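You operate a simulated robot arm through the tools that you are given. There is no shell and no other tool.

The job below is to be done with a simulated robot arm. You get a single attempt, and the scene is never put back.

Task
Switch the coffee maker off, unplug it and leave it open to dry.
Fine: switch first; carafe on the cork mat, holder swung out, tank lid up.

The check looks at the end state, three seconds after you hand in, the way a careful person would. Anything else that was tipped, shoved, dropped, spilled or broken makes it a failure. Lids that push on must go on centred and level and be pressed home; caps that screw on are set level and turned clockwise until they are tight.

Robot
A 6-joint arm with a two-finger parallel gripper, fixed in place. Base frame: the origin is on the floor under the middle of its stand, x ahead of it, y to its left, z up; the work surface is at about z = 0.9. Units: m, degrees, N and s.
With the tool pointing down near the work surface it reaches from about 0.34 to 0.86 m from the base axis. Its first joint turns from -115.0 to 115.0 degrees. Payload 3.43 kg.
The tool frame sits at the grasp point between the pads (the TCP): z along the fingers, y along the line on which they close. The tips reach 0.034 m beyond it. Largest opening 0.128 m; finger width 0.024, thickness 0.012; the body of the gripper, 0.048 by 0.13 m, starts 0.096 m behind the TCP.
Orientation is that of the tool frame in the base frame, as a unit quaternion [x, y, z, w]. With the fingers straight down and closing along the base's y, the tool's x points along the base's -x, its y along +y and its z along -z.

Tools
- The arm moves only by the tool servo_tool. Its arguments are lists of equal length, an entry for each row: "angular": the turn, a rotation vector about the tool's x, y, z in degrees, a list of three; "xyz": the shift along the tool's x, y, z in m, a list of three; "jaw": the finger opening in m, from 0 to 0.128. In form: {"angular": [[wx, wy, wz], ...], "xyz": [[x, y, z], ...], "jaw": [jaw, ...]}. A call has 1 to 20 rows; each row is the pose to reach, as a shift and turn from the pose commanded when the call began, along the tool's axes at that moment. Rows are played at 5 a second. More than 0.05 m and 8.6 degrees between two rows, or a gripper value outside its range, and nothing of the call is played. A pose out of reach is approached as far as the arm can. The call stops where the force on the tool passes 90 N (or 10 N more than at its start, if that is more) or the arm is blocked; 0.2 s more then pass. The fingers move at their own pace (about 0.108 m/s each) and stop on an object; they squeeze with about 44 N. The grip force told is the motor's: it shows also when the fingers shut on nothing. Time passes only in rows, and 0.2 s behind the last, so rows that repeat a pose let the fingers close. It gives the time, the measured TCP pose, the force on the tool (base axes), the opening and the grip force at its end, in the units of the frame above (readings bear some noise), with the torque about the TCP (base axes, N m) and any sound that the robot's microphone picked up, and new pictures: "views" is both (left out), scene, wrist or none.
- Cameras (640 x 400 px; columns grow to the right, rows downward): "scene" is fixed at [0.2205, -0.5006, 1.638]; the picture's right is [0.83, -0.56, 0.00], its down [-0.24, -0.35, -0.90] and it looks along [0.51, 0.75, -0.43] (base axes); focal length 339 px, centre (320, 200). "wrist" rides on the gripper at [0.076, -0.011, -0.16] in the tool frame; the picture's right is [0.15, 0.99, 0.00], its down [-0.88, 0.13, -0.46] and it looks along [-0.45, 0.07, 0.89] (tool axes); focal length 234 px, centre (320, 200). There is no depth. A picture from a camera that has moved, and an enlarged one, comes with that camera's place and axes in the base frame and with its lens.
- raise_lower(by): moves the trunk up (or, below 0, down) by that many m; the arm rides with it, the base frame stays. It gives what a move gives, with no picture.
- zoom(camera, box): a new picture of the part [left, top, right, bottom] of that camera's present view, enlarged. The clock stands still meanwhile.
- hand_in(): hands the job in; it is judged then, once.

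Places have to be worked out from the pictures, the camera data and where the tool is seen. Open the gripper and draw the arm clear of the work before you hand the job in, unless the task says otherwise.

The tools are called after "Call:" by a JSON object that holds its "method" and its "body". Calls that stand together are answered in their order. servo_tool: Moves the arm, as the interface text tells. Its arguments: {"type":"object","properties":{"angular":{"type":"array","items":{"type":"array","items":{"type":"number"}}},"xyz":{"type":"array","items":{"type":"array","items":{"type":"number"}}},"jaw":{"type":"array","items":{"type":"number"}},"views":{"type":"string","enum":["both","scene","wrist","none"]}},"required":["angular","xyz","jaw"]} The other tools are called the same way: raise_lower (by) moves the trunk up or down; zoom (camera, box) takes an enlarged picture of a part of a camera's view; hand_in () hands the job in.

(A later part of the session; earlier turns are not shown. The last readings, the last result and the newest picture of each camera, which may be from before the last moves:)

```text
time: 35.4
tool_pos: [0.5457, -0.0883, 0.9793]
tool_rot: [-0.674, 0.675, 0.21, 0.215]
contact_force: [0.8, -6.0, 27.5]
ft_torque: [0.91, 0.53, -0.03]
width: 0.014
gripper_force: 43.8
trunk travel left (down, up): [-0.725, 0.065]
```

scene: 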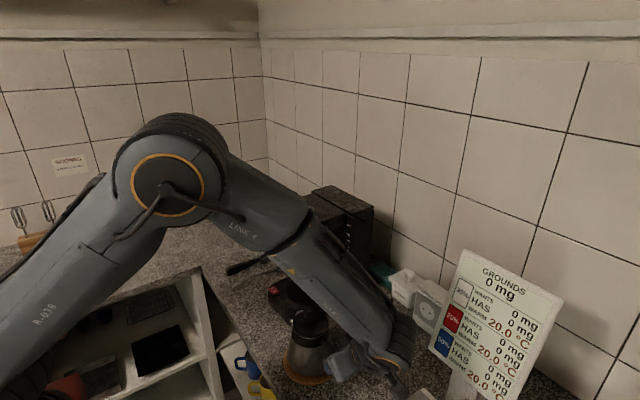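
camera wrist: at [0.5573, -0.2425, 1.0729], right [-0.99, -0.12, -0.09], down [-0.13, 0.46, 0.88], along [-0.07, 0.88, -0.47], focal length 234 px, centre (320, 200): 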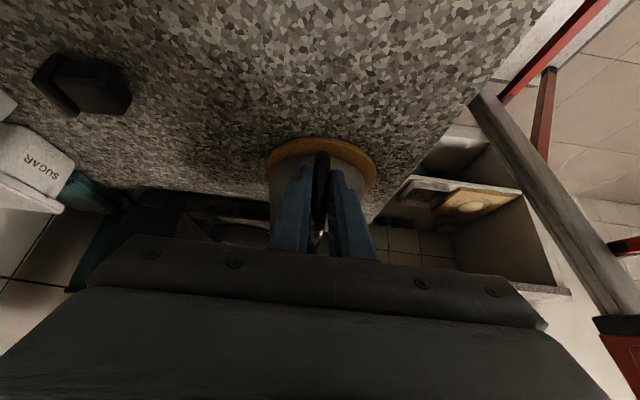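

It has touched down and I'm now pressing slightly (27 N). I'll ease back up about 2 mm to relax before releasing.

Call:
{"method": "servo_tool", "body": {"angular": [[0, 0, 0], [0, 0, 0]], "xyz": [[-0.0006, 0, -0.0008], [-0.0012, 0, -0.0016]], "jaw": [0, 0]}}

Call:
{"method": "zoom", "body": {"camera": "scene", "box": [230, 290, 390, 390]}}

Call:
{"method": "zoom", "body": {"camera": "wrist", "box": [220, 90, 420, 215]}}

```text
time: 36.0
tool_pos: [0.5462, -0.0882, 0.9803]
tool_rot: [-0.674, 0.675, 0.211, 0.214]
contact_force: [6.6, -6.4, 26.3]
ft_torque: [0.79, 0.04, -0.14]
width: 0.0136
gripper_force: 43.8
trunk travel left (down, up): [-0.725, 0.065]
camera wrist: at [0.557, -0.243, 1.0671], right [-0.99, -0.12, -0.09], down [-0.13, 0.46, 0.88], along [-0.06, 0.88, -0.47], focal length 234 px, centre (320, 200)
```

scene: 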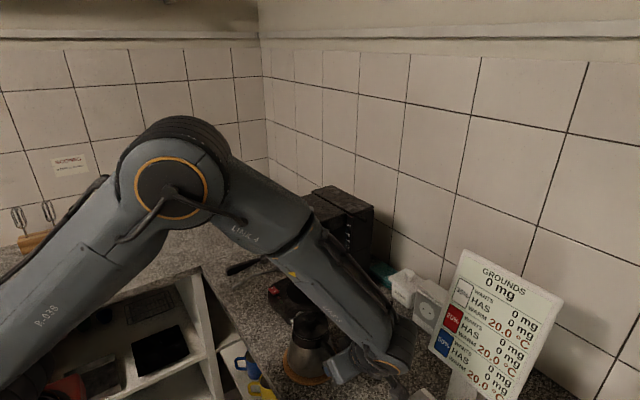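
wrist: 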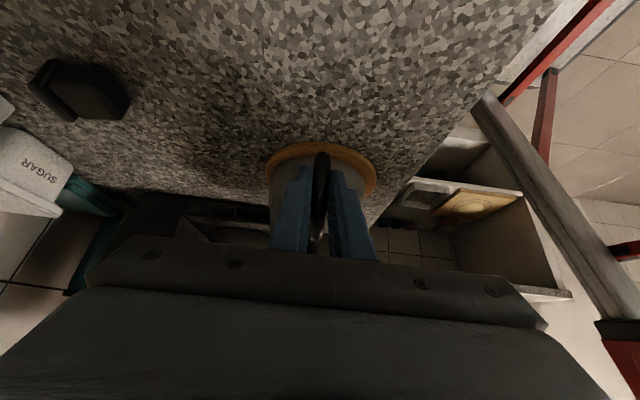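

```text
4.00 times, centred on (310, 340) of scene
camera zoom: at [0.2205, -0.5006, 1.638], right [0.83, -0.56, 0.0], down [-0.24, -0.35, -0.9], along [0.51, 0.75, -0.43], focal length 1357 px, centre (360, -360)
```

zoom: 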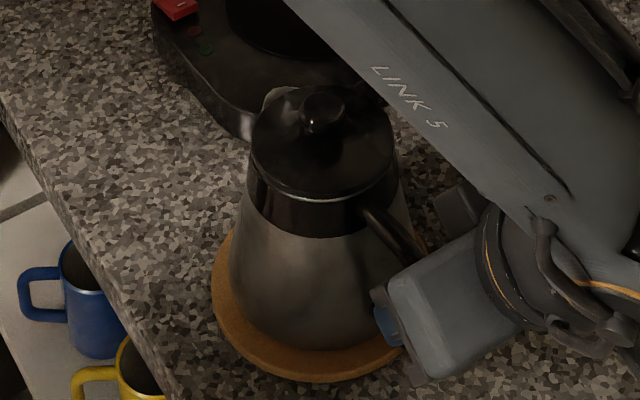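

```text
3.20 times, centred on (320, 152) of wrist
camera zoom: at [0.557, -0.243, 1.0671], right [-0.99, -0.12, -0.09], down [-0.13, 0.46, 0.88], along [-0.06, 0.88, -0.47], focal length 749 px, centre (320, 352)
```

zoom: 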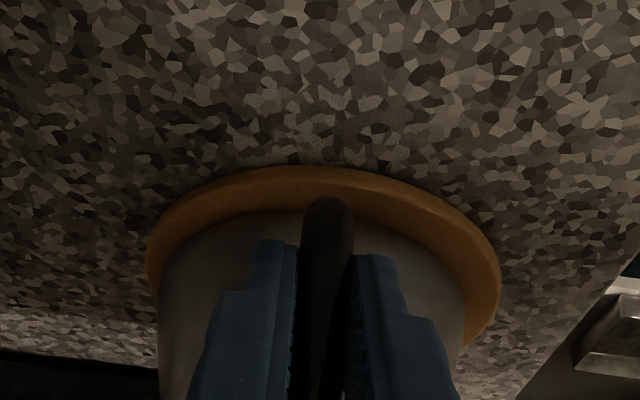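

I'm still pressing by 26 N, so I'll ease up a further 3 mm in 1 mm steps and re-read.

Call:
{"method": "servo_tool", "body": {"angular": [[0, 0, 0], [0, 0, 0], [0, 0, 0]], "xyz": [[-0.0006, 0, -0.0008], [-0.0012, 0, -0.0016], [-0.0012, 0, -0.0016]], "jaw": [0, 0, 0], "views": "none"}}

```text
time: 36.8
tool_pos: [0.5445, -0.0888, 0.9797]
tool_rot: [0.675, -0.674, -0.214, -0.212]
contact_force: [2.8, -2.9, -2.3]
ft_torque: [-0.69, -0.16, -0.11]
width: 0.0137
gripper_force: 44.6
trunk travel left (down, up): [-0.725, 0.065]
```

The load is nearly off (−2.3 N), with the base resting on its near edge and only a tiny tilt. I'll open the fingers gradually so it settles flat.

Call:
{"method": "servo_tool", "body": {"angular": [[0, 0, 0], [0, 0, 0], [0, 0, 0], [0, 0, 0], [0, 0, 0], [0, 0, 0]], "xyz": [[0.0002, 0, 0.0003], [0.0002, 0, 0.0003], [0.0002, 0, 0.0003], [0.0002, 0, 0.0003], [0.0002, 0, 0.0003], [0.0002, 0, 0.0003]], "jaw": [0.0137, 0.0142, 0.016, 0.02, 0.03, 0.05]}}

Call:
{"method": "zoom", "body": {"camera": "scene", "box": [230, 290, 390, 390]}}

Call:
{"method": "zoom", "body": {"camera": "wrist", "box": [220, 90, 420, 215]}}

```text
time: 38.2
tool_pos: [0.5447, -0.0899, 0.982]
tool_rot: [-0.674, 0.675, 0.212, 0.213]
contact_force: [-0.5, 0.6, 0.0]
ft_torque: [0.04, 0.03, 0.02]
width: 0.0499
gripper_force: 0.1
trunk travel left (down, up): [-0.725, 0.065]
camera wrist: at [0.5566, -0.2424, 1.0686], right [-0.99, -0.12, -0.09], down [-0.13, 0.46, 0.88], along [-0.07, 0.88, -0.47], focal length 234 px, centre (320, 200)
```

scene: 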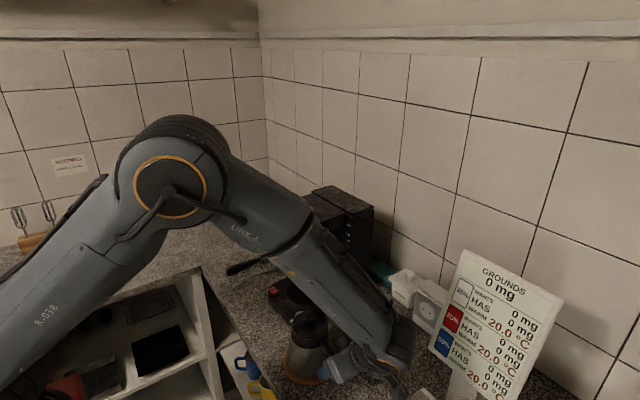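
wrist: 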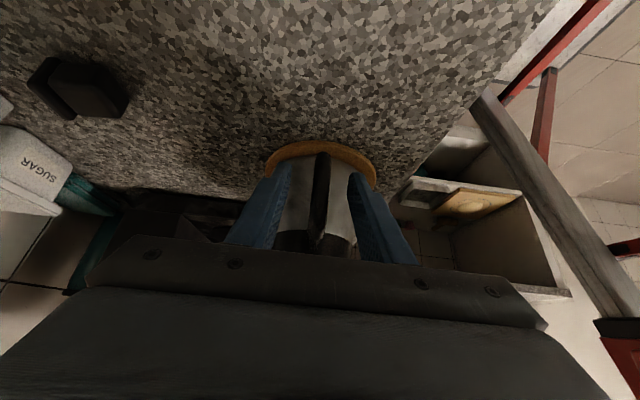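

```text
4.00 times, centred on (310, 340) of scene
camera zoom: at [0.2205, -0.5006, 1.638], right [0.83, -0.56, 0.0], down [-0.24, -0.35, -0.9], along [0.51, 0.75, -0.43], focal length 1357 px, centre (360, -360)
```

zoom: 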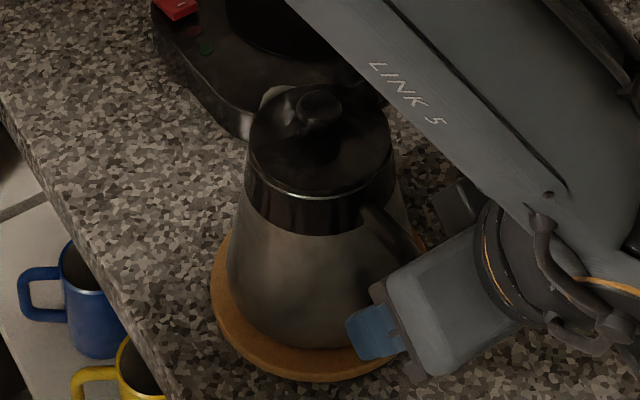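

```text
3.20 times, centred on (320, 152) of wrist
camera zoom: at [0.5566, -0.2424, 1.0686], right [-0.99, -0.12, -0.09], down [-0.13, 0.46, 0.88], along [-0.07, 0.88, -0.47], focal length 749 px, centre (320, 352)
```

zoom: 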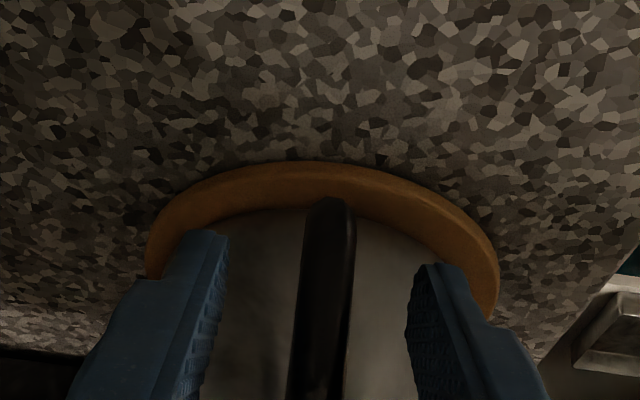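

The carafe stands upright on the mat with its lid on. I'll back off along the tool axis, rise, and swing round to a 45° viewpoint of the filter holder's handle.

Call:
{"method": "servo_tool", "body": {"angular": [[0, 0, 0], [0, 0, 0], [0, 0, 0], [0, 0, 0], [0, 0, 0], [4.03, 0.79, 6.33], [8.06, 1.58, 12.65], [12.09, 2.37, 18.98], [16.12, 3.16, 25.31], [20.15, 3.95, 31.63], [24.18, 4.74, 37.96], [24.18, 4.74, 37.96]], "xyz": [[0, 0, -0.045], [0, 0, -0.09], [-0.0275, 0, -0.1293], [-0.055, 0, -0.1686], [-0.0827, 0, -0.2082], [-0.1067, 0.0078, -0.1874], [-0.1307, 0.0156, -0.1665], [-0.1546, 0.0233, -0.1457], [-0.1786, 0.0311, -0.1248], [-0.2026, 0.0389, -0.104], [-0.2266, 0.0467, -0.0831], [-0.2266, 0.0467, -0.0831]], "jaw": [0.05, 0.05, 0.05, 0.05, 0.06, 0.08, 0.1, 0.1, 0.1, 0.1, 0.1, 0.1]}}

Call:
{"method": "zoom", "body": {"camera": "wrist", "box": [240, 120, 400, 220]}}

Call:
{"method": "zoom", "body": {"camera": "scene", "box": [240, 180, 400, 280]}}

Call:
{"method": "zoom", "body": {"camera": "scene", "box": [230, 290, 390, 390]}}

```text
time: 40.8
tool_pos: [0.4989, 0.0492, 1.1796]
tool_rot: [-0.368, 0.893, 0.098, 0.241]
contact_force: [-0.8, 0.1, 0.7]
ft_torque: [-0.01, -0.01, 0.01]
width: 0.0998
gripper_force: 0.1
trunk travel left (down, up): [-0.725, 0.065]
camera wrist: at [0.4036, -0.0616, 1.2802], right [-0.79, 0.61, -0.07], down [0.29, 0.47, 0.84], along [0.55, 0.64, -0.54], focal length 234 px, centre (320, 200)
```

scene: 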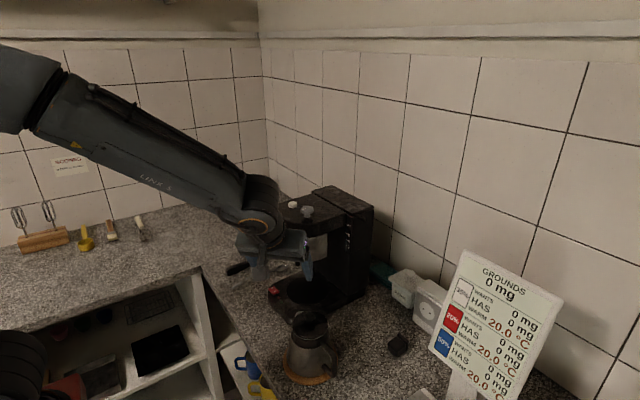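
wrist: 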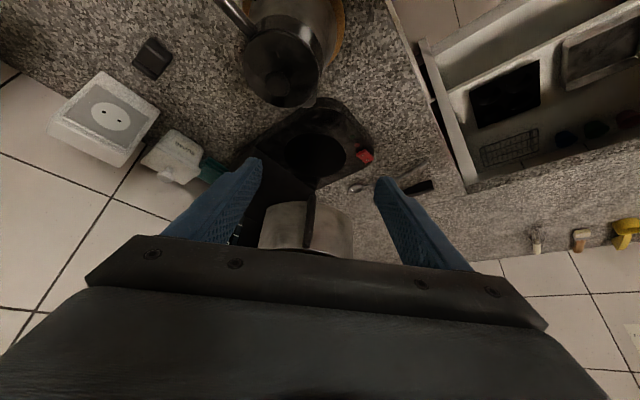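

```text
4.00 times, centred on (320, 170) of wrist
camera zoom: at [0.4036, -0.0616, 1.2802], right [-0.79, 0.61, -0.07], down [0.29, 0.47, 0.84], along [0.55, 0.64, -0.54], focal length 937 px, centre (320, 320)
```

zoom: 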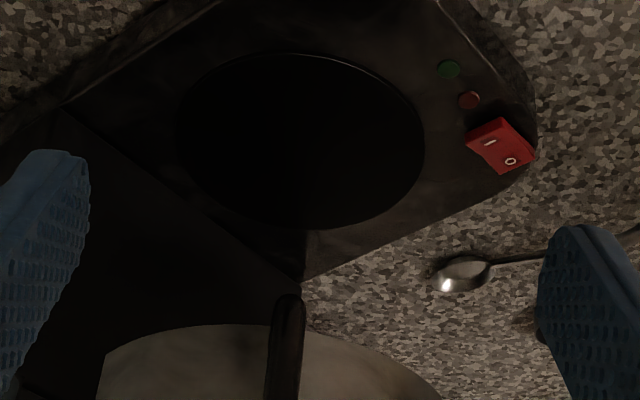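

```text
4.00 times, centred on (320, 230) of scene
camera zoom: at [0.2205, -0.5006, 1.638], right [0.83, -0.56, 0.0], down [-0.24, -0.35, -0.9], along [0.51, 0.75, -0.43], focal length 1357 px, centre (320, 80)
```

zoom: 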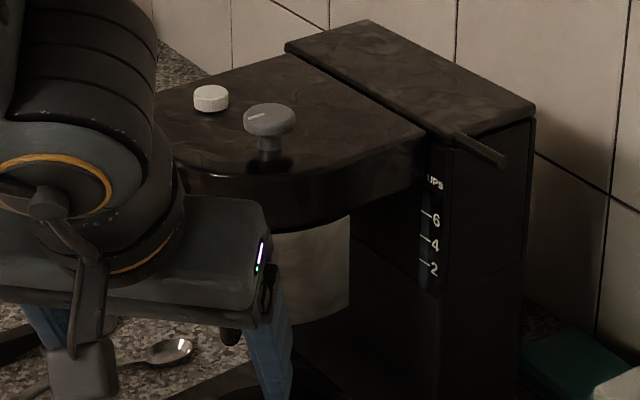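

```text
4.00 times, centred on (310, 340) of scene
camera zoom: at [0.2205, -0.5006, 1.638], right [0.83, -0.56, 0.0], down [-0.24, -0.35, -0.9], along [0.51, 0.75, -0.43], focal length 1357 px, centre (360, -360)
```

zoom: 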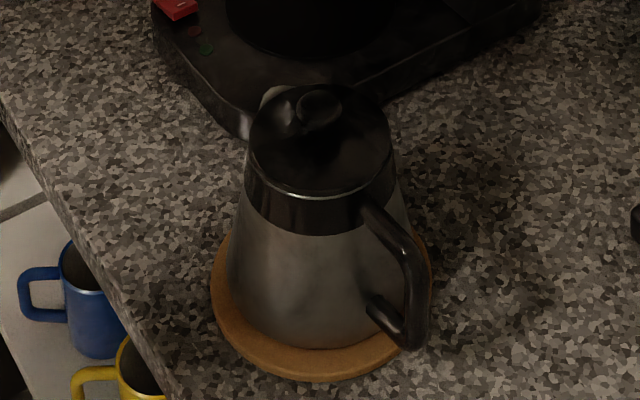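

The carafe sits concentric on the mat. The holder's handle bar is at about (0.573, 0.121), z 1.11–1.17, and the hinge is near (0.64, 0.287). I'll move to a pre-grasp behind the bar with the tool at 48.5° yaw and 30° tilt.

Call:
{"method": "servo_tool", "body": {"angular": [[-0.6, 0, -1.0], [-1.2, 0, -2.0], [-1.75, 0, -3.03], [-1.75, 0, -3.03]], "xyz": [[-0.0232, -0.0014, 0.0013], [-0.0464, -0.0027, 0.0026], [-0.0696, -0.0041, 0.0039], [-0.0696, -0.0041, 0.0039]], "jaw": [0.09, 0.07, 0.06, 0.06]}}

Call:
{"method": "zoom", "body": {"camera": "wrist", "box": [240, 130, 400, 230]}}

Call:
{"method": "zoom", "body": {"camera": "scene", "box": [240, 190, 352, 260]}}

```text
time: 41.8
tool_pos: [0.5466, 0.0909, 1.2111]
tool_rot: [-0.396, 0.881, 0.105, 0.238]
contact_force: [-0.6, 0.0, 1.4]
ft_torque: [0.02, 0.0, 0.02]
width: 0.06
gripper_force: 0.1
trunk travel left (down, up): [-0.725, 0.065]
camera wrist: at [0.4577, -0.0247, 1.3119], right [-0.82, 0.56, -0.07], down [0.26, 0.49, 0.84], along [0.51, 0.67, -0.54], focal length 234 px, centre (320, 200)
```

scene: 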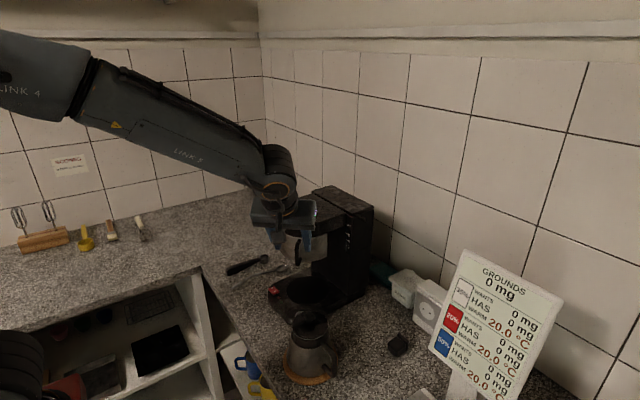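
wrist: 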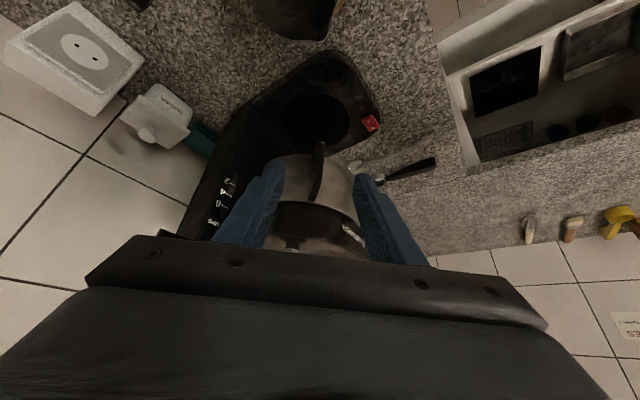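

```text
4.00 times, centred on (320, 180) of wrist
camera zoom: at [0.4577, -0.0247, 1.3119], right [-0.82, 0.56, -0.07], down [0.26, 0.49, 0.84], along [0.51, 0.67, -0.54], focal length 937 px, centre (320, 280)
```

zoom: 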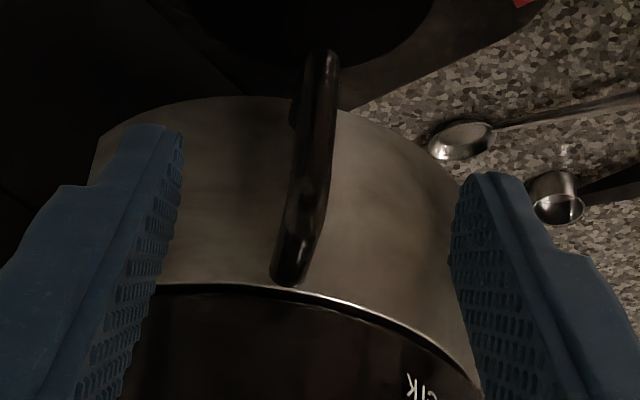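

```text
5.71 times, centred on (296, 225) of scene
camera zoom: at [0.2205, -0.5006, 1.638], right [0.83, -0.56, 0.0], down [-0.24, -0.35, -0.9], along [0.51, 0.75, -0.43], focal length 1939 px, centre (457, 57)
```

zoom: 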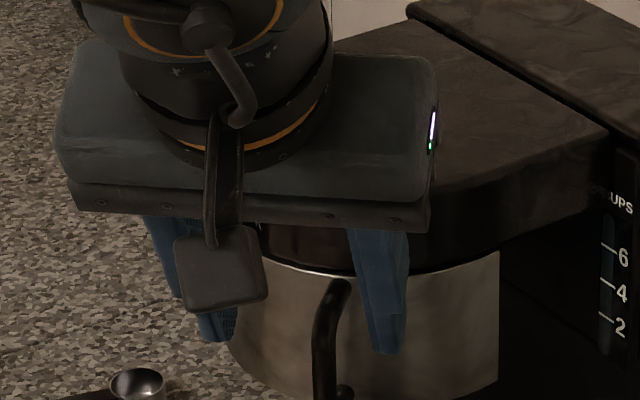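

The handle bar is centred between the fingers and matches (0.573, 0.121, 1.115–1.168). I'll advance 70 mm along the tool axis and close to a loose cage around the bar.

Call:
{"method": "servo_tool", "body": {"angular": [[0, 0, 0], [0, 0, 0], [0, 0, 0], [0, 0, 0], [0, 0, 0], [0, 0, 0]], "xyz": [[0, 0, 0.025], [0, 0, 0.05], [0, 0, 0.07], [0, 0, 0.07], [0, 0, 0.07], [0, 0, 0.07]], "jaw": [0.06, 0.06, 0.06, 0.04, 0.02, 0.02]}}

Call:
{"method": "zoom", "body": {"camera": "wrist", "box": [240, 130, 400, 230]}}

Call:
{"method": "zoom", "body": {"camera": "scene", "box": [240, 190, 352, 260]}}

```text
time: 43.2
tool_pos: [0.5678, 0.1168, 1.1509]
tool_rot: [-0.397, 0.88, 0.106, 0.237]
contact_force: [0.9, 0.1, 0.2]
ft_torque: [0.01, 0.0, 0.03]
width: 0.02
gripper_force: 0.1
trunk travel left (down, up): [-0.725, 0.065]
camera wrist: at [0.4803, 0.0003, 1.2508], right [-0.82, 0.56, -0.07], down [0.26, 0.49, 0.84], along [0.51, 0.67, -0.54], focal length 234 px, centre (320, 200)
```

scene: 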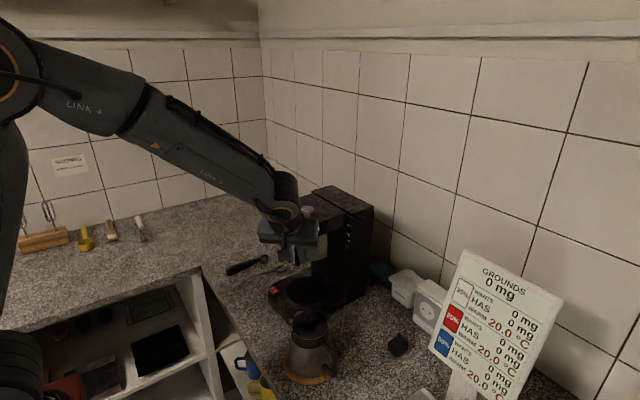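
wrist: 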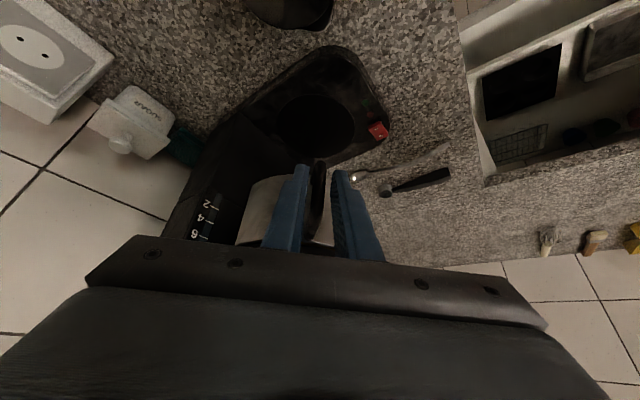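

```text
4.00 times, centred on (320, 180) of wrist
camera zoom: at [0.4803, 0.0003, 1.2508], right [-0.82, 0.56, -0.07], down [0.26, 0.49, 0.84], along [0.51, 0.67, -0.54], focal length 937 px, centre (320, 280)
```

zoom: 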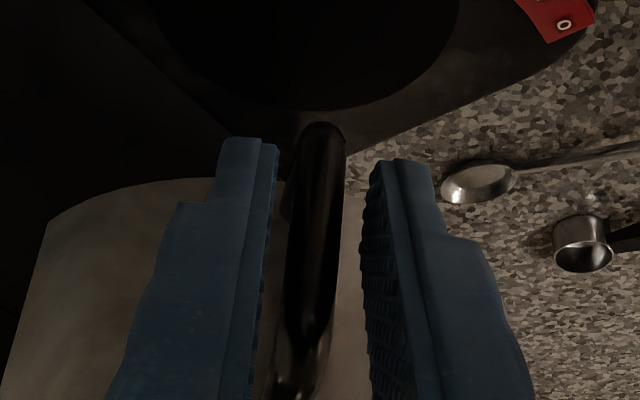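

```text
5.71 times, centred on (296, 225) of scene
camera zoom: at [0.2205, -0.5006, 1.638], right [0.83, -0.56, 0.0], down [-0.24, -0.35, -0.9], along [0.51, 0.75, -0.43], focal length 1939 px, centre (457, 57)
```

zoom: 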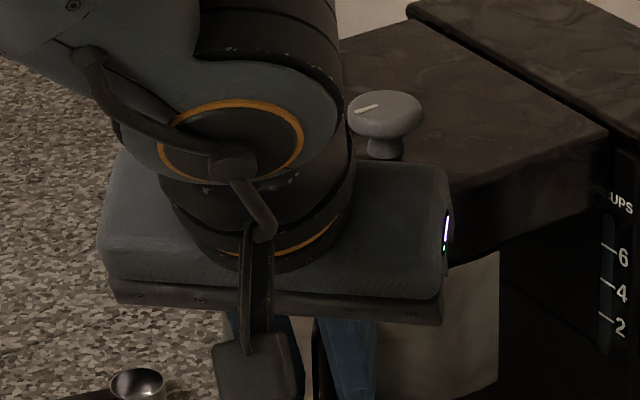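

The bar is loosely caged between the pads. I'll start swinging the holder along its arc about the hinge, first 15°, and check forces and motion.

Call:
{"method": "servo_tool", "body": {"angular": [[1.25, 0, 2.17], [2.5, 0, 4.33], [3.75, 0, 6.5], [5, 0, 8.66], [6.25, 0, 10.83], [7.5, 0, 12.99]], "xyz": [[0.002, 0.0077, -0.0011], [0.0039, 0.0155, -0.0022], [0.0053, 0.0233, -0.003], [0.0067, 0.0312, -0.0038], [0.0075, 0.0392, -0.0043], [0.0082, 0.0472, -0.0047]], "jaw": [0.02, 0.02, 0.02, 0.02, 0.02, 0.02]}}

Call:
{"method": "zoom", "body": {"camera": "wrist", "box": [240, 130, 400, 230]}}

Call:
{"method": "zoom", "body": {"camera": "scene", "box": [240, 180, 400, 280]}}

```text
time: 44.6
tool_pos: [0.527, 0.1419, 1.1508]
tool_rot: [-0.277, 0.925, 0.075, 0.249]
contact_force: [-0.1, 0.1, 0.1]
ft_torque: [0.05, 0.02, -0.01]
width: 0.0202
gripper_force: 0.0
trunk travel left (down, up): [-0.725, 0.065]
camera wrist: at [0.412, 0.052, 1.2506], right [-0.65, 0.76, -0.07], down [0.37, 0.4, 0.84], along [0.66, 0.52, -0.54], focal length 234 px, centre (320, 200)
```

scene: 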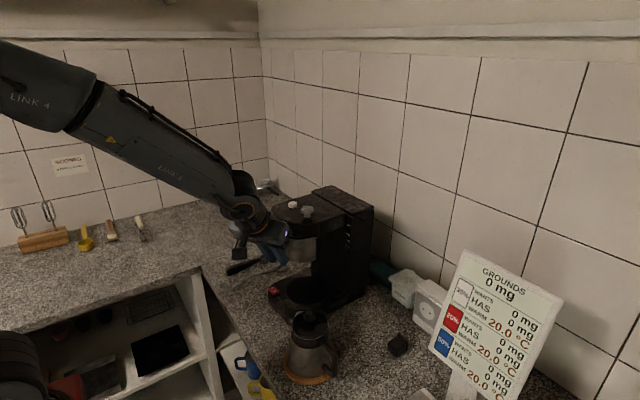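
wrist: 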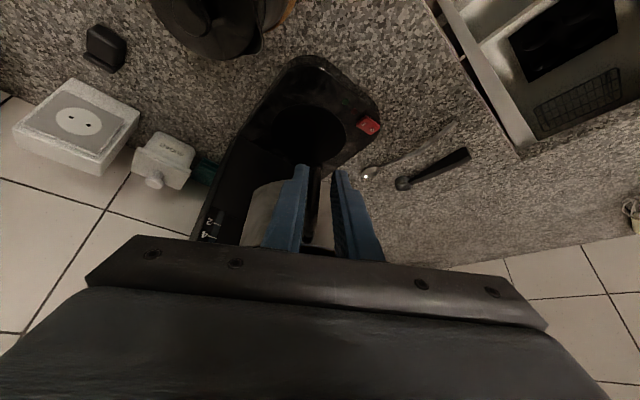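

```text
4.00 times, centred on (320, 180) of wrist
camera zoom: at [0.412, 0.052, 1.2506], right [-0.65, 0.76, -0.07], down [0.37, 0.4, 0.84], along [0.66, 0.52, -0.54], focal length 937 px, centre (320, 280)
```

zoom: 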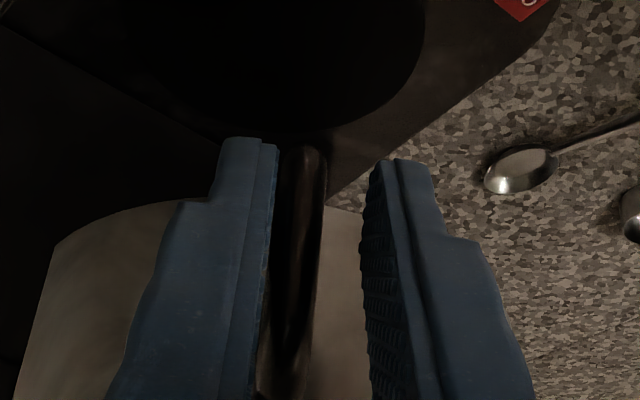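

```text
4.00 times, centred on (320, 230) of scene
camera zoom: at [0.2205, -0.5006, 1.638], right [0.83, -0.56, 0.0], down [-0.24, -0.35, -0.9], along [0.51, 0.75, -0.43], focal length 1357 px, centre (320, 80)
```

zoom: 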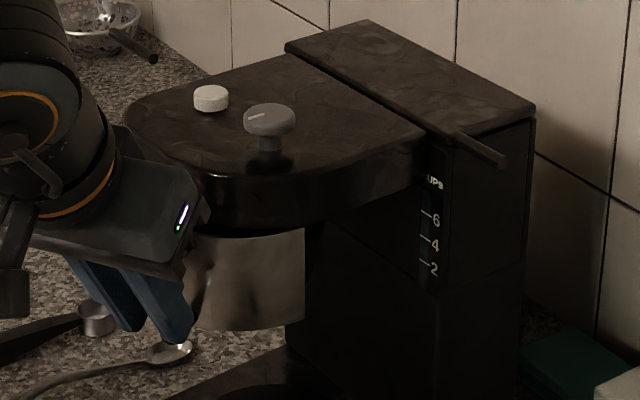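

The holder is following the fingers freely with negligible force. The hinge may be slightly further back than I estimated, so I'll use (0.655, 0.278) and continue to 30°.

Call:
{"method": "servo_tool", "body": {"angular": [[1.25, 0, 2.17], [2.5, 0, 4.33], [3.75, 0, 6.5], [5, 0, 8.66], [6.25, 0, 10.83], [7.5, 0, 12.99]], "xyz": [[0.0013, 0.0079, -0.0007], [0.0025, 0.0158, -0.0014], [0.0032, 0.024, -0.0019], [0.0039, 0.0321, -0.0023], [0.0041, 0.0402, -0.0024], [0.0042, 0.0484, -0.0024]], "jaw": [0.02, 0.02, 0.02, 0.02, 0.02, 0.02]}}

Call:
{"method": "zoom", "body": {"camera": "wrist", "box": [240, 130, 400, 230]}}

Call:
{"method": "zoom", "body": {"camera": "scene", "box": [240, 180, 400, 280]}}

```text
time: 46.0
tool_pos: [0.4961, 0.1801, 1.1499]
tool_rot: [-0.155, 0.953, 0.041, 0.257]
contact_force: [0.0, 0.5, -0.4]
ft_torque: [-0.01, 0.01, 0.04]
width: 0.0199
gripper_force: 0.0
trunk travel left (down, up): [-0.725, 0.065]
camera wrist: at [0.3627, 0.123, 1.2502], right [-0.43, 0.9, -0.07], down [0.46, 0.29, 0.84], along [0.77, 0.33, -0.54], focal length 234 px, centre (320, 200)
```

scene: 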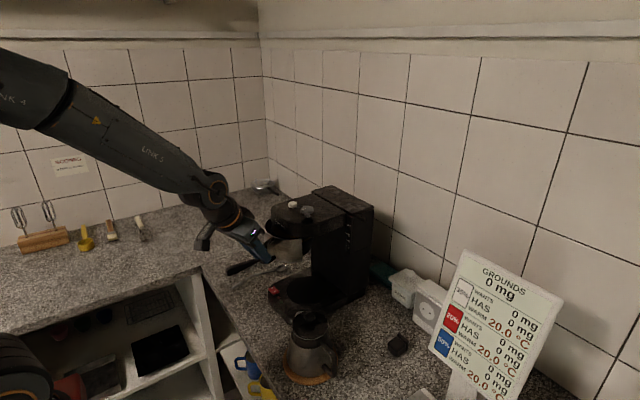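
wrist: 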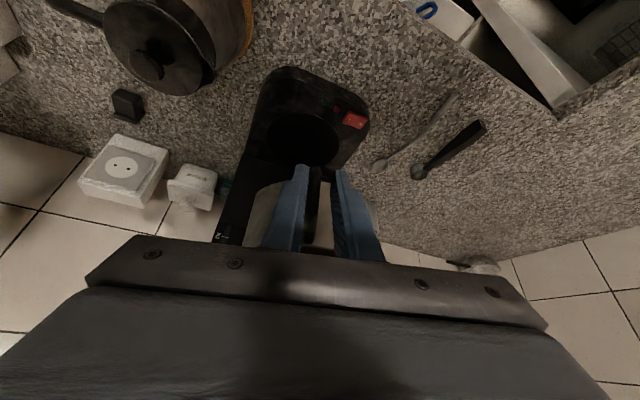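

```text
4.00 times, centred on (320, 180) of wrist
camera zoom: at [0.3627, 0.123, 1.2502], right [-0.43, 0.9, -0.07], down [0.46, 0.29, 0.84], along [0.77, 0.33, -0.54], focal length 937 px, centre (320, 280)
```

zoom: 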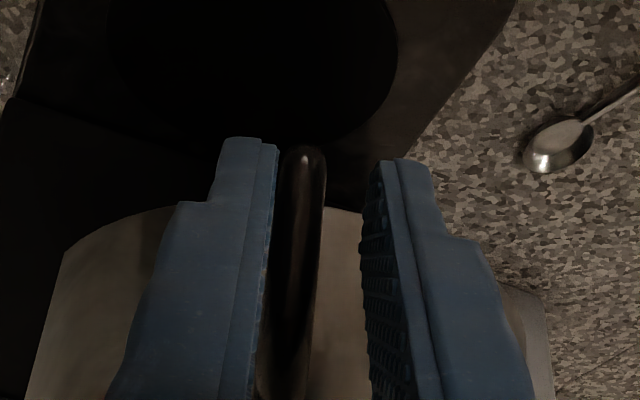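

```text
4.00 times, centred on (320, 230) of scene
camera zoom: at [0.2205, -0.5006, 1.638], right [0.83, -0.56, 0.0], down [-0.24, -0.35, -0.9], along [0.51, 0.75, -0.43], focal length 1357 px, centre (320, 80)
```

zoom: 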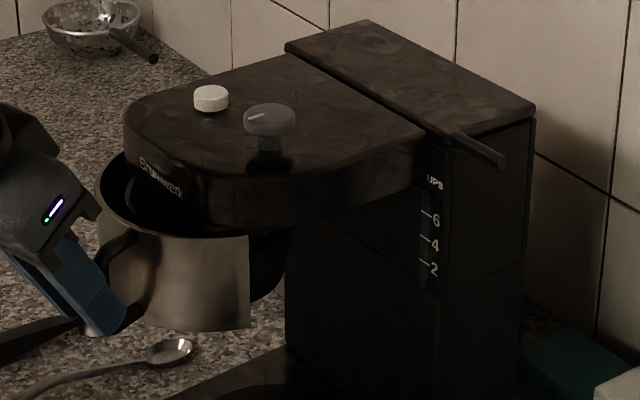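

The holder is clearly swinging out, and the bar is in the same place relative to the fingers, so the hinge model is right. I'll continue from 30° to 60°.

Call:
{"method": "servo_tool", "body": {"angular": [[2.5, 0, 4.33], [5, 0, 8.66], [7.5, 0, 12.99], [10, 0, 17.32], [12.5, 0, 21.65], [15, 0, 25.98], [15, 0, 25.98]], "xyz": [[0.0028, 0.0161, -0.0015], [0.0042, 0.0322, -0.0025], [0.0046, 0.0485, -0.0027], [0.0036, 0.0649, -0.002], [0.0014, 0.0811, -0.0008], [-0.0019, 0.0969, 0.0011], [-0.0019, 0.0969, 0.0011]], "jaw": [0.02, 0.02, 0.02, 0.02, 0.02, 0.02, 0.02]}}

Call:
{"method": "zoom", "body": {"camera": "wrist", "box": [240, 130, 400, 230]}}

Call:
{"method": "zoom", "body": {"camera": "scene", "box": [200, 180, 360, 280]}}

```text
time: 47.6
tool_pos: [0.466, 0.2727, 1.1505]
tool_rot: [0.097, 0.961, -0.026, 0.258]
contact_force: [0.1, -0.3, 0.7]
ft_torque: [0.01, 0.03, 0.0]
width: 0.0198
gripper_force: 0.0
trunk travel left (down, up): [-0.725, 0.065]
camera wrist: at [0.3237, 0.2907, 1.2508], right [0.07, 0.99, -0.07], down [0.55, 0.02, 0.84], along [0.83, -0.1, -0.54], focal length 234 px, centre (320, 200)
```

scene: 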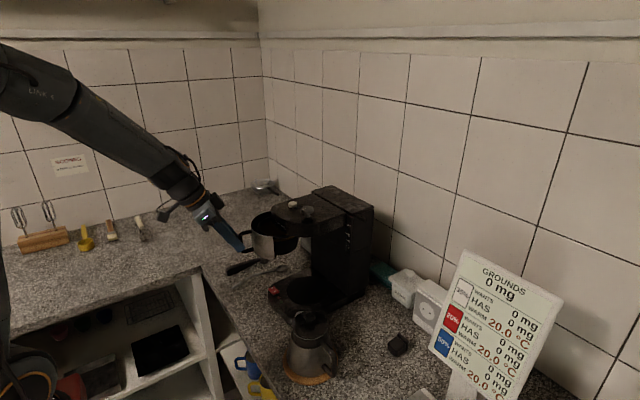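
wrist: 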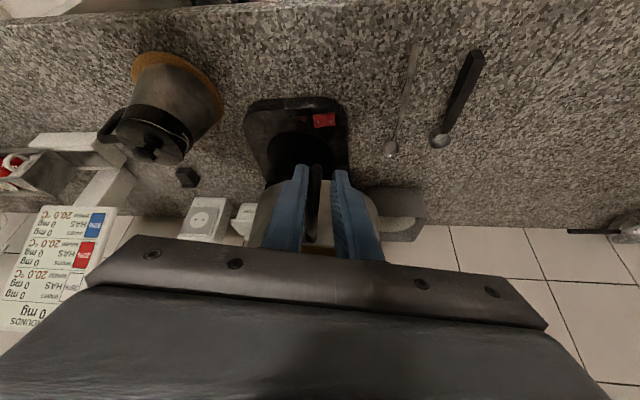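

```text
4.00 times, centred on (320, 180) of wrist
camera zoom: at [0.3237, 0.2907, 1.2508], right [0.07, 0.99, -0.07], down [0.55, 0.02, 0.84], along [0.83, -0.1, -0.54], focal length 937 px, centre (320, 280)
```

zoom: 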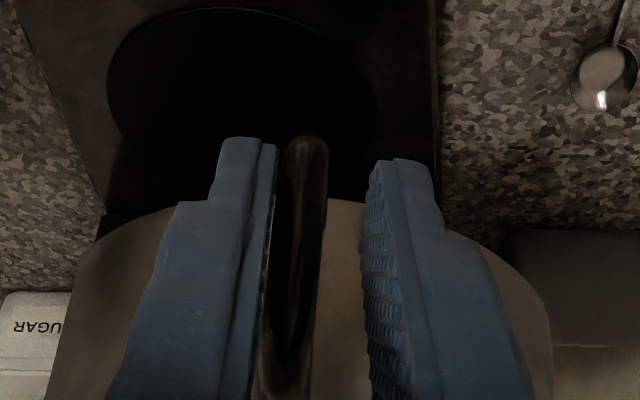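

```text
4.00 times, centred on (280, 230) of scene
camera zoom: at [0.2205, -0.5006, 1.638], right [0.83, -0.56, 0.0], down [-0.24, -0.35, -0.9], along [0.51, 0.75, -0.43], focal length 1357 px, centre (480, 80)
```

zoom: 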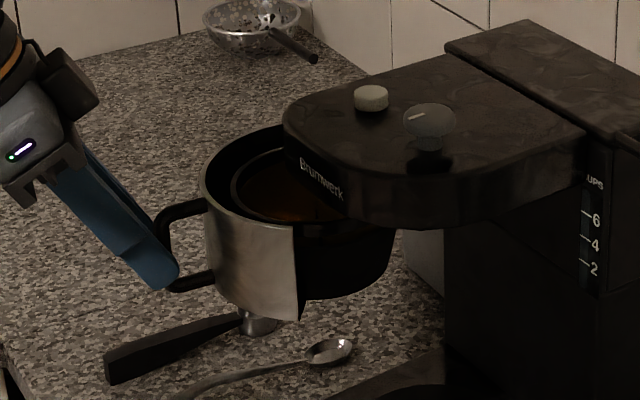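

The holder is at about 60° with no resistance. I'll go to 75° and check the force before going further, so I don't push against the hinge stop.

Call:
{"method": "servo_tool", "body": {"angular": [[1.25, 0, 2.17], [2.5, 0, 4.33], [3.75, 0, 6.5], [5, 0, 8.66], [6.25, 0, 10.83], [7.5, 0, 12.99]], "xyz": [[0.0014, 0.008, -0.0008], [0.0027, 0.016, -0.0016], [0.0035, 0.0241, -0.0021], [0.0042, 0.0322, -0.0025], [0.0044, 0.0404, -0.0026], [0.0046, 0.0485, -0.0026]], "jaw": [0.02, 0.02, 0.02, 0.02, 0.02, 0.02]}}

Call:
{"method": "zoom", "body": {"camera": "wrist", "box": [240, 130, 400, 230]}}

Call:
{"method": "zoom", "body": {"camera": "scene", "box": [200, 180, 360, 280]}}

```text
time: 49.0
tool_pos: [0.4717, 0.3216, 1.1499]
tool_rot: [0.222, 0.94, -0.059, 0.253]
contact_force: [-0.3, -0.5, 0.1]
ft_torque: [0.0, 0.0, 0.03]
width: 0.02
gripper_force: 0.1
trunk travel left (down, up): [-0.725, 0.065]
camera wrist: at [0.3372, 0.376, 1.2506], right [0.33, 0.94, -0.07], down [0.54, -0.12, 0.84], along [0.78, -0.31, -0.54], focal length 234 px, centre (320, 200)
```

scene: 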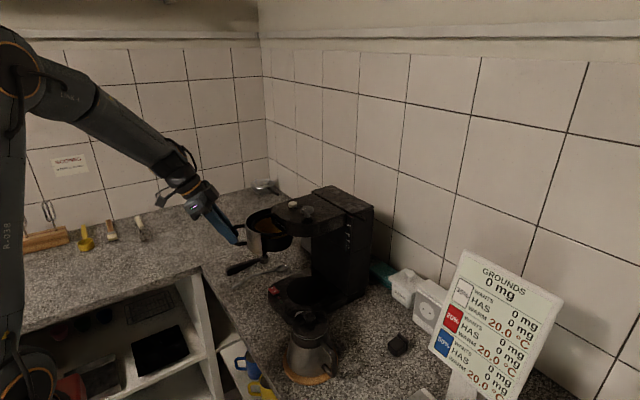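
wrist: 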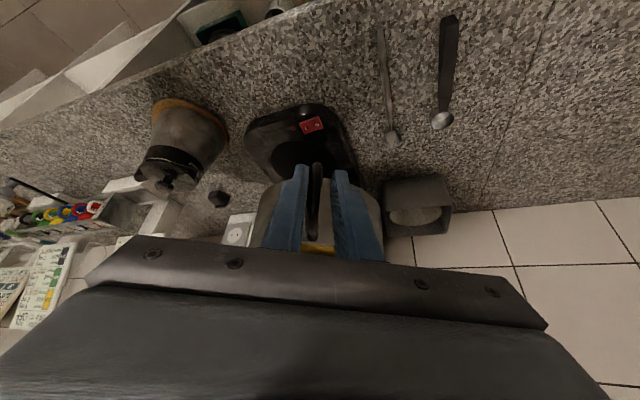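

```text
4.00 times, centred on (320, 180) of wrist
camera zoom: at [0.3372, 0.376, 1.2506], right [0.33, 0.94, -0.07], down [0.54, -0.12, 0.84], along [0.78, -0.31, -0.54], focal length 937 px, centre (320, 280)
```

zoom: 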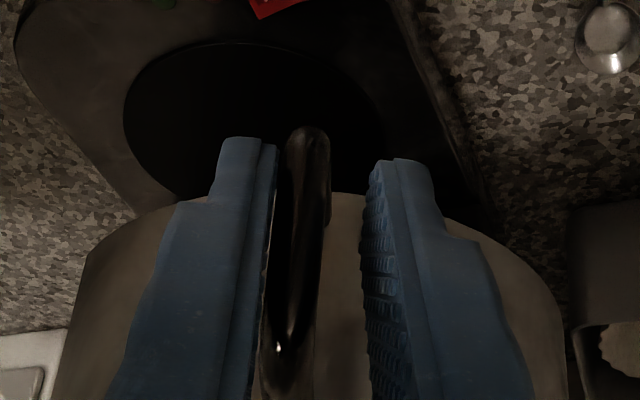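

```text
4.00 times, centred on (280, 230) of scene
camera zoom: at [0.2205, -0.5006, 1.638], right [0.83, -0.56, 0.0], down [-0.24, -0.35, -0.9], along [0.51, 0.75, -0.43], focal length 1357 px, centre (480, 80)
```

zoom: 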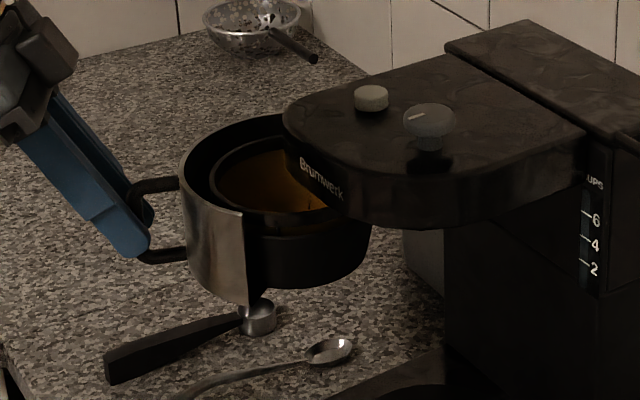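

It's still swinging freely at 75°. I'll go on to 90° in small steps.

Call:
{"method": "servo_tool", "body": {"angular": [[1.25, 0, 2.17], [2.5, 0, 4.33], [3.75, 0, 6.5], [5, 0, 8.66], [6.25, 0, 10.83], [7.5, 0, 12.99]], "xyz": [[0.0014, 0.008, -0.0008], [0.0027, 0.0161, -0.0015], [0.0035, 0.0242, -0.002], [0.0042, 0.0323, -0.0024], [0.0044, 0.0405, -0.0025], [0.0044, 0.0487, -0.0025]], "jaw": [0.02, 0.02, 0.02, 0.02, 0.02, 0.02]}}

Call:
{"method": "zoom", "body": {"camera": "wrist", "box": [240, 130, 400, 230]}}

Call:
{"method": "zoom", "body": {"camera": "scene", "box": [200, 180, 360, 280]}}

```text
time: 50.4
tool_pos: [0.4883, 0.3663, 1.1489]
tool_rot: [0.344, 0.903, -0.091, 0.243]
contact_force: [0.9, -0.9, -0.6]
ft_torque: [0.01, 0.01, 0.02]
width: 0.02
gripper_force: 0.0
trunk travel left (down, up): [-0.725, 0.065]
camera wrist: at [0.3742, 0.4547, 1.2502], right [0.56, 0.82, -0.07], down [0.48, -0.26, 0.84], along [0.67, -0.5, -0.54], focal length 234 px, centre (320, 200)
```

scene: 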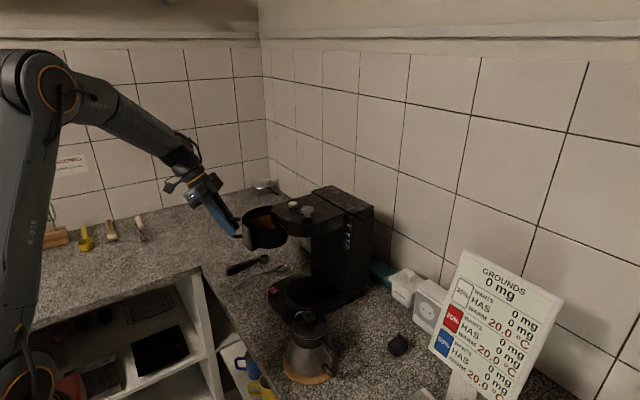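
wrist: 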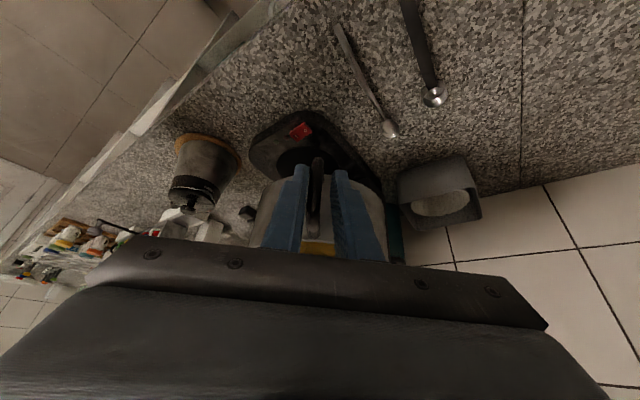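

```text
4.00 times, centred on (320, 180) of wrist
camera zoom: at [0.3742, 0.4547, 1.2502], right [0.56, 0.82, -0.07], down [0.48, -0.26, 0.84], along [0.67, -0.5, -0.54], focal length 937 px, centre (320, 280)
```

zoom: 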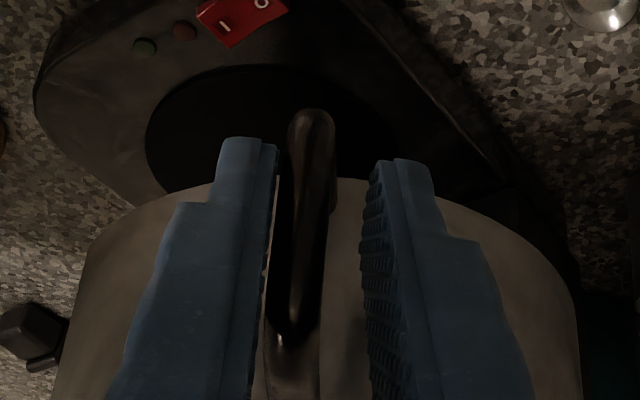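

```text
4.00 times, centred on (280, 230) of scene
camera zoom: at [0.2205, -0.5006, 1.638], right [0.83, -0.56, 0.0], down [-0.24, -0.35, -0.9], along [0.51, 0.75, -0.43], focal length 1357 px, centre (480, 80)
```

zoom: 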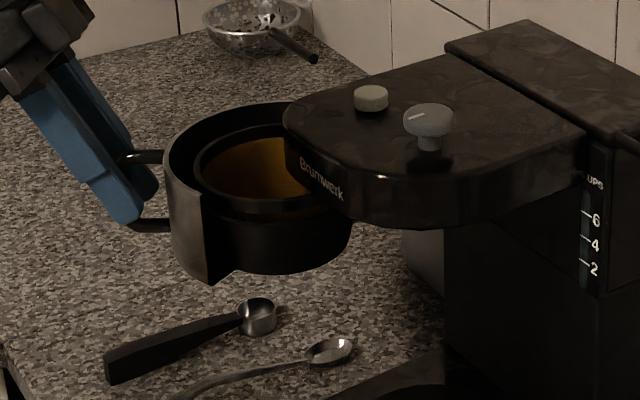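

The holder is now swung out roughly 85° with no resistance, so I'll stop before any hinge stop. I'll open the fingers, back out along the tool axis and rise.

Call:
{"method": "servo_tool", "body": {"angular": [[0, 0, 0], [0, 0, 0], [0, 0, 0], [0, 0, 0], [0, 0, 0], [0, 0, 0]], "xyz": [[0, 0, 0], [0, 0, 0], [0, 0, -0.03], [0, 0, -0.07], [0, 0, -0.11], [0, 0, -0.15]], "jaw": [0.04, 0.06, 0.06, 0.06, 0.06, 0.06]}}

Call:
{"method": "zoom", "body": {"camera": "scene", "box": [220, 180, 380, 280]}}

Call:
{"method": "zoom", "body": {"camera": "wrist", "box": [200, 80, 440, 230]}}

```text
time: 51.8
tool_pos: [0.4339, 0.4162, 1.2788]
tool_rot: [0.343, 0.903, -0.092, 0.242]
contact_force: [0.5, 0.7, -0.1]
ft_torque: [-0.02, -0.02, 0.02]
width: 0.06
gripper_force: 0.0
trunk travel left (down, up): [-0.725, 0.065]
camera wrist: at [0.3187, 0.5051, 1.3797], right [0.56, 0.82, -0.07], down [0.49, -0.26, 0.84], along [0.67, -0.5, -0.54], focal length 234 px, centre (320, 200)
```

scene: 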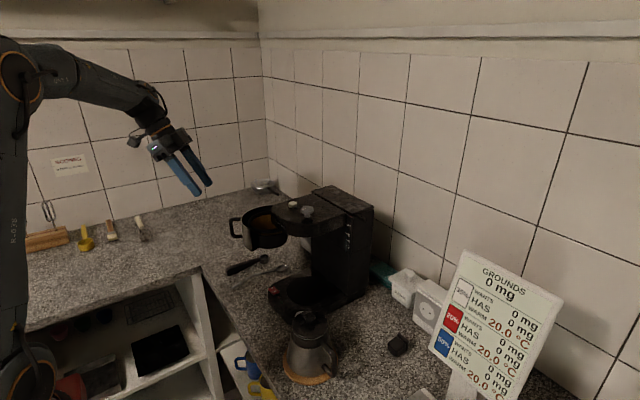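
wrist: 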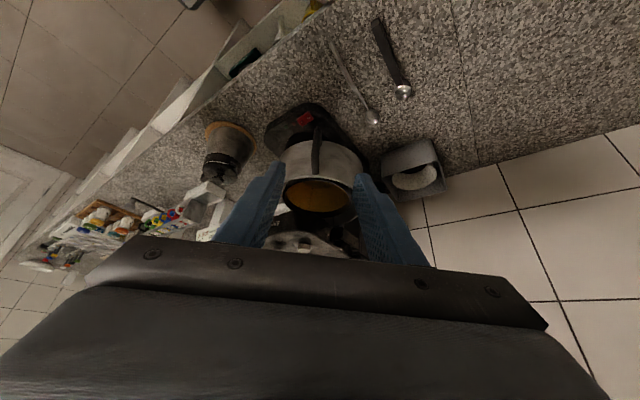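

```text
4.00 times, centred on (300, 230) of scene
camera zoom: at [0.2205, -0.5006, 1.638], right [0.83, -0.56, 0.0], down [-0.24, -0.35, -0.9], along [0.51, 0.75, -0.43], focal length 1357 px, centre (400, 80)
```

zoom: 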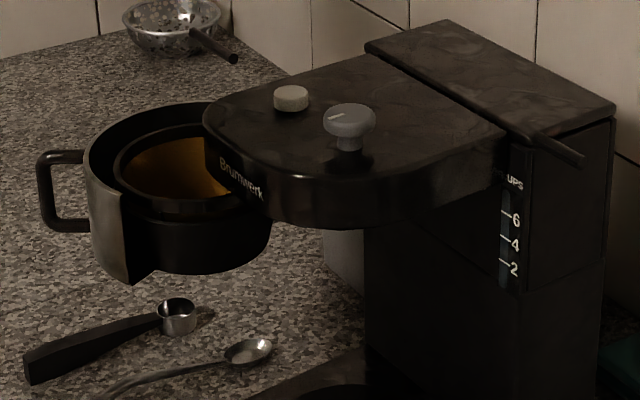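

```text
2.67 times, centred on (320, 155) of wrist
camera zoom: at [0.3187, 0.5051, 1.3797], right [0.56, 0.82, -0.07], down [0.49, -0.26, 0.84], along [0.67, -0.5, -0.54], focal length 624 px, centre (320, 320)
```

zoom: 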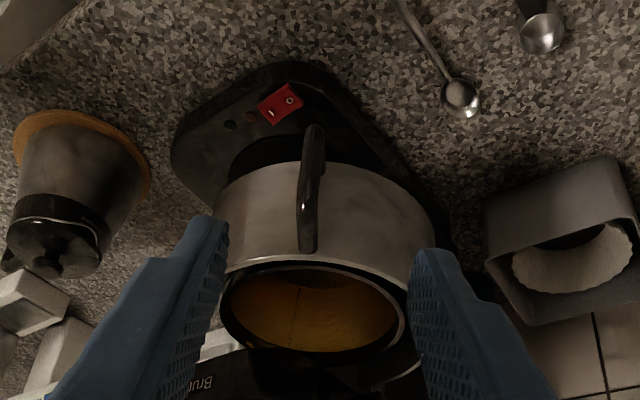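

The holder stays open and the machine hasn't shifted. Next is the tank lid, whose grip rod sticks out toward −y near (0.75, 0.08–0.11, 1.21). I'll go up and back around the front for a close look from the −y side.

Call:
{"method": "servo_tool", "body": {"angular": [[-3.84, 0, -6.66], [-7.69, 0, -13.32], [-11.53, 0, -19.97], [-15.38, 0, -26.63], [-19.22, 0, -33.29], [-23.06, 0, -39.95], [-26.9, 0, -46.6], [-30.75, 0, -53.26]], "xyz": [[-0.0328, -0.0283, -0.0014], [-0.0656, -0.0565, -0.0029], [-0.0983, -0.0848, -0.0043], [-0.1311, -0.113, -0.0057], [-0.1639, -0.1413, -0.0071], [-0.1967, -0.1696, -0.0086], [-0.2294, -0.1978, -0.01], [-0.2622, -0.2261, -0.0114]], "jaw": [0.06, 0.06, 0.06, 0.06, 0.06, 0.06, 0.06, 0.06], "views": "none"}}

```text
time: 53.6
tool_pos: [0.4609, 0.1028, 1.4207]
tool_rot: [-0.167, 0.951, 0.046, 0.255]
contact_force: [-0.9, 0.0, 0.6]
ft_torque: [-0.04, 0.02, -0.01]
width: 0.06
gripper_force: 0.0
out of reach, approached as far as the arm can: row 8
trunk travel left (down, up): [-0.725, 0.065]
```

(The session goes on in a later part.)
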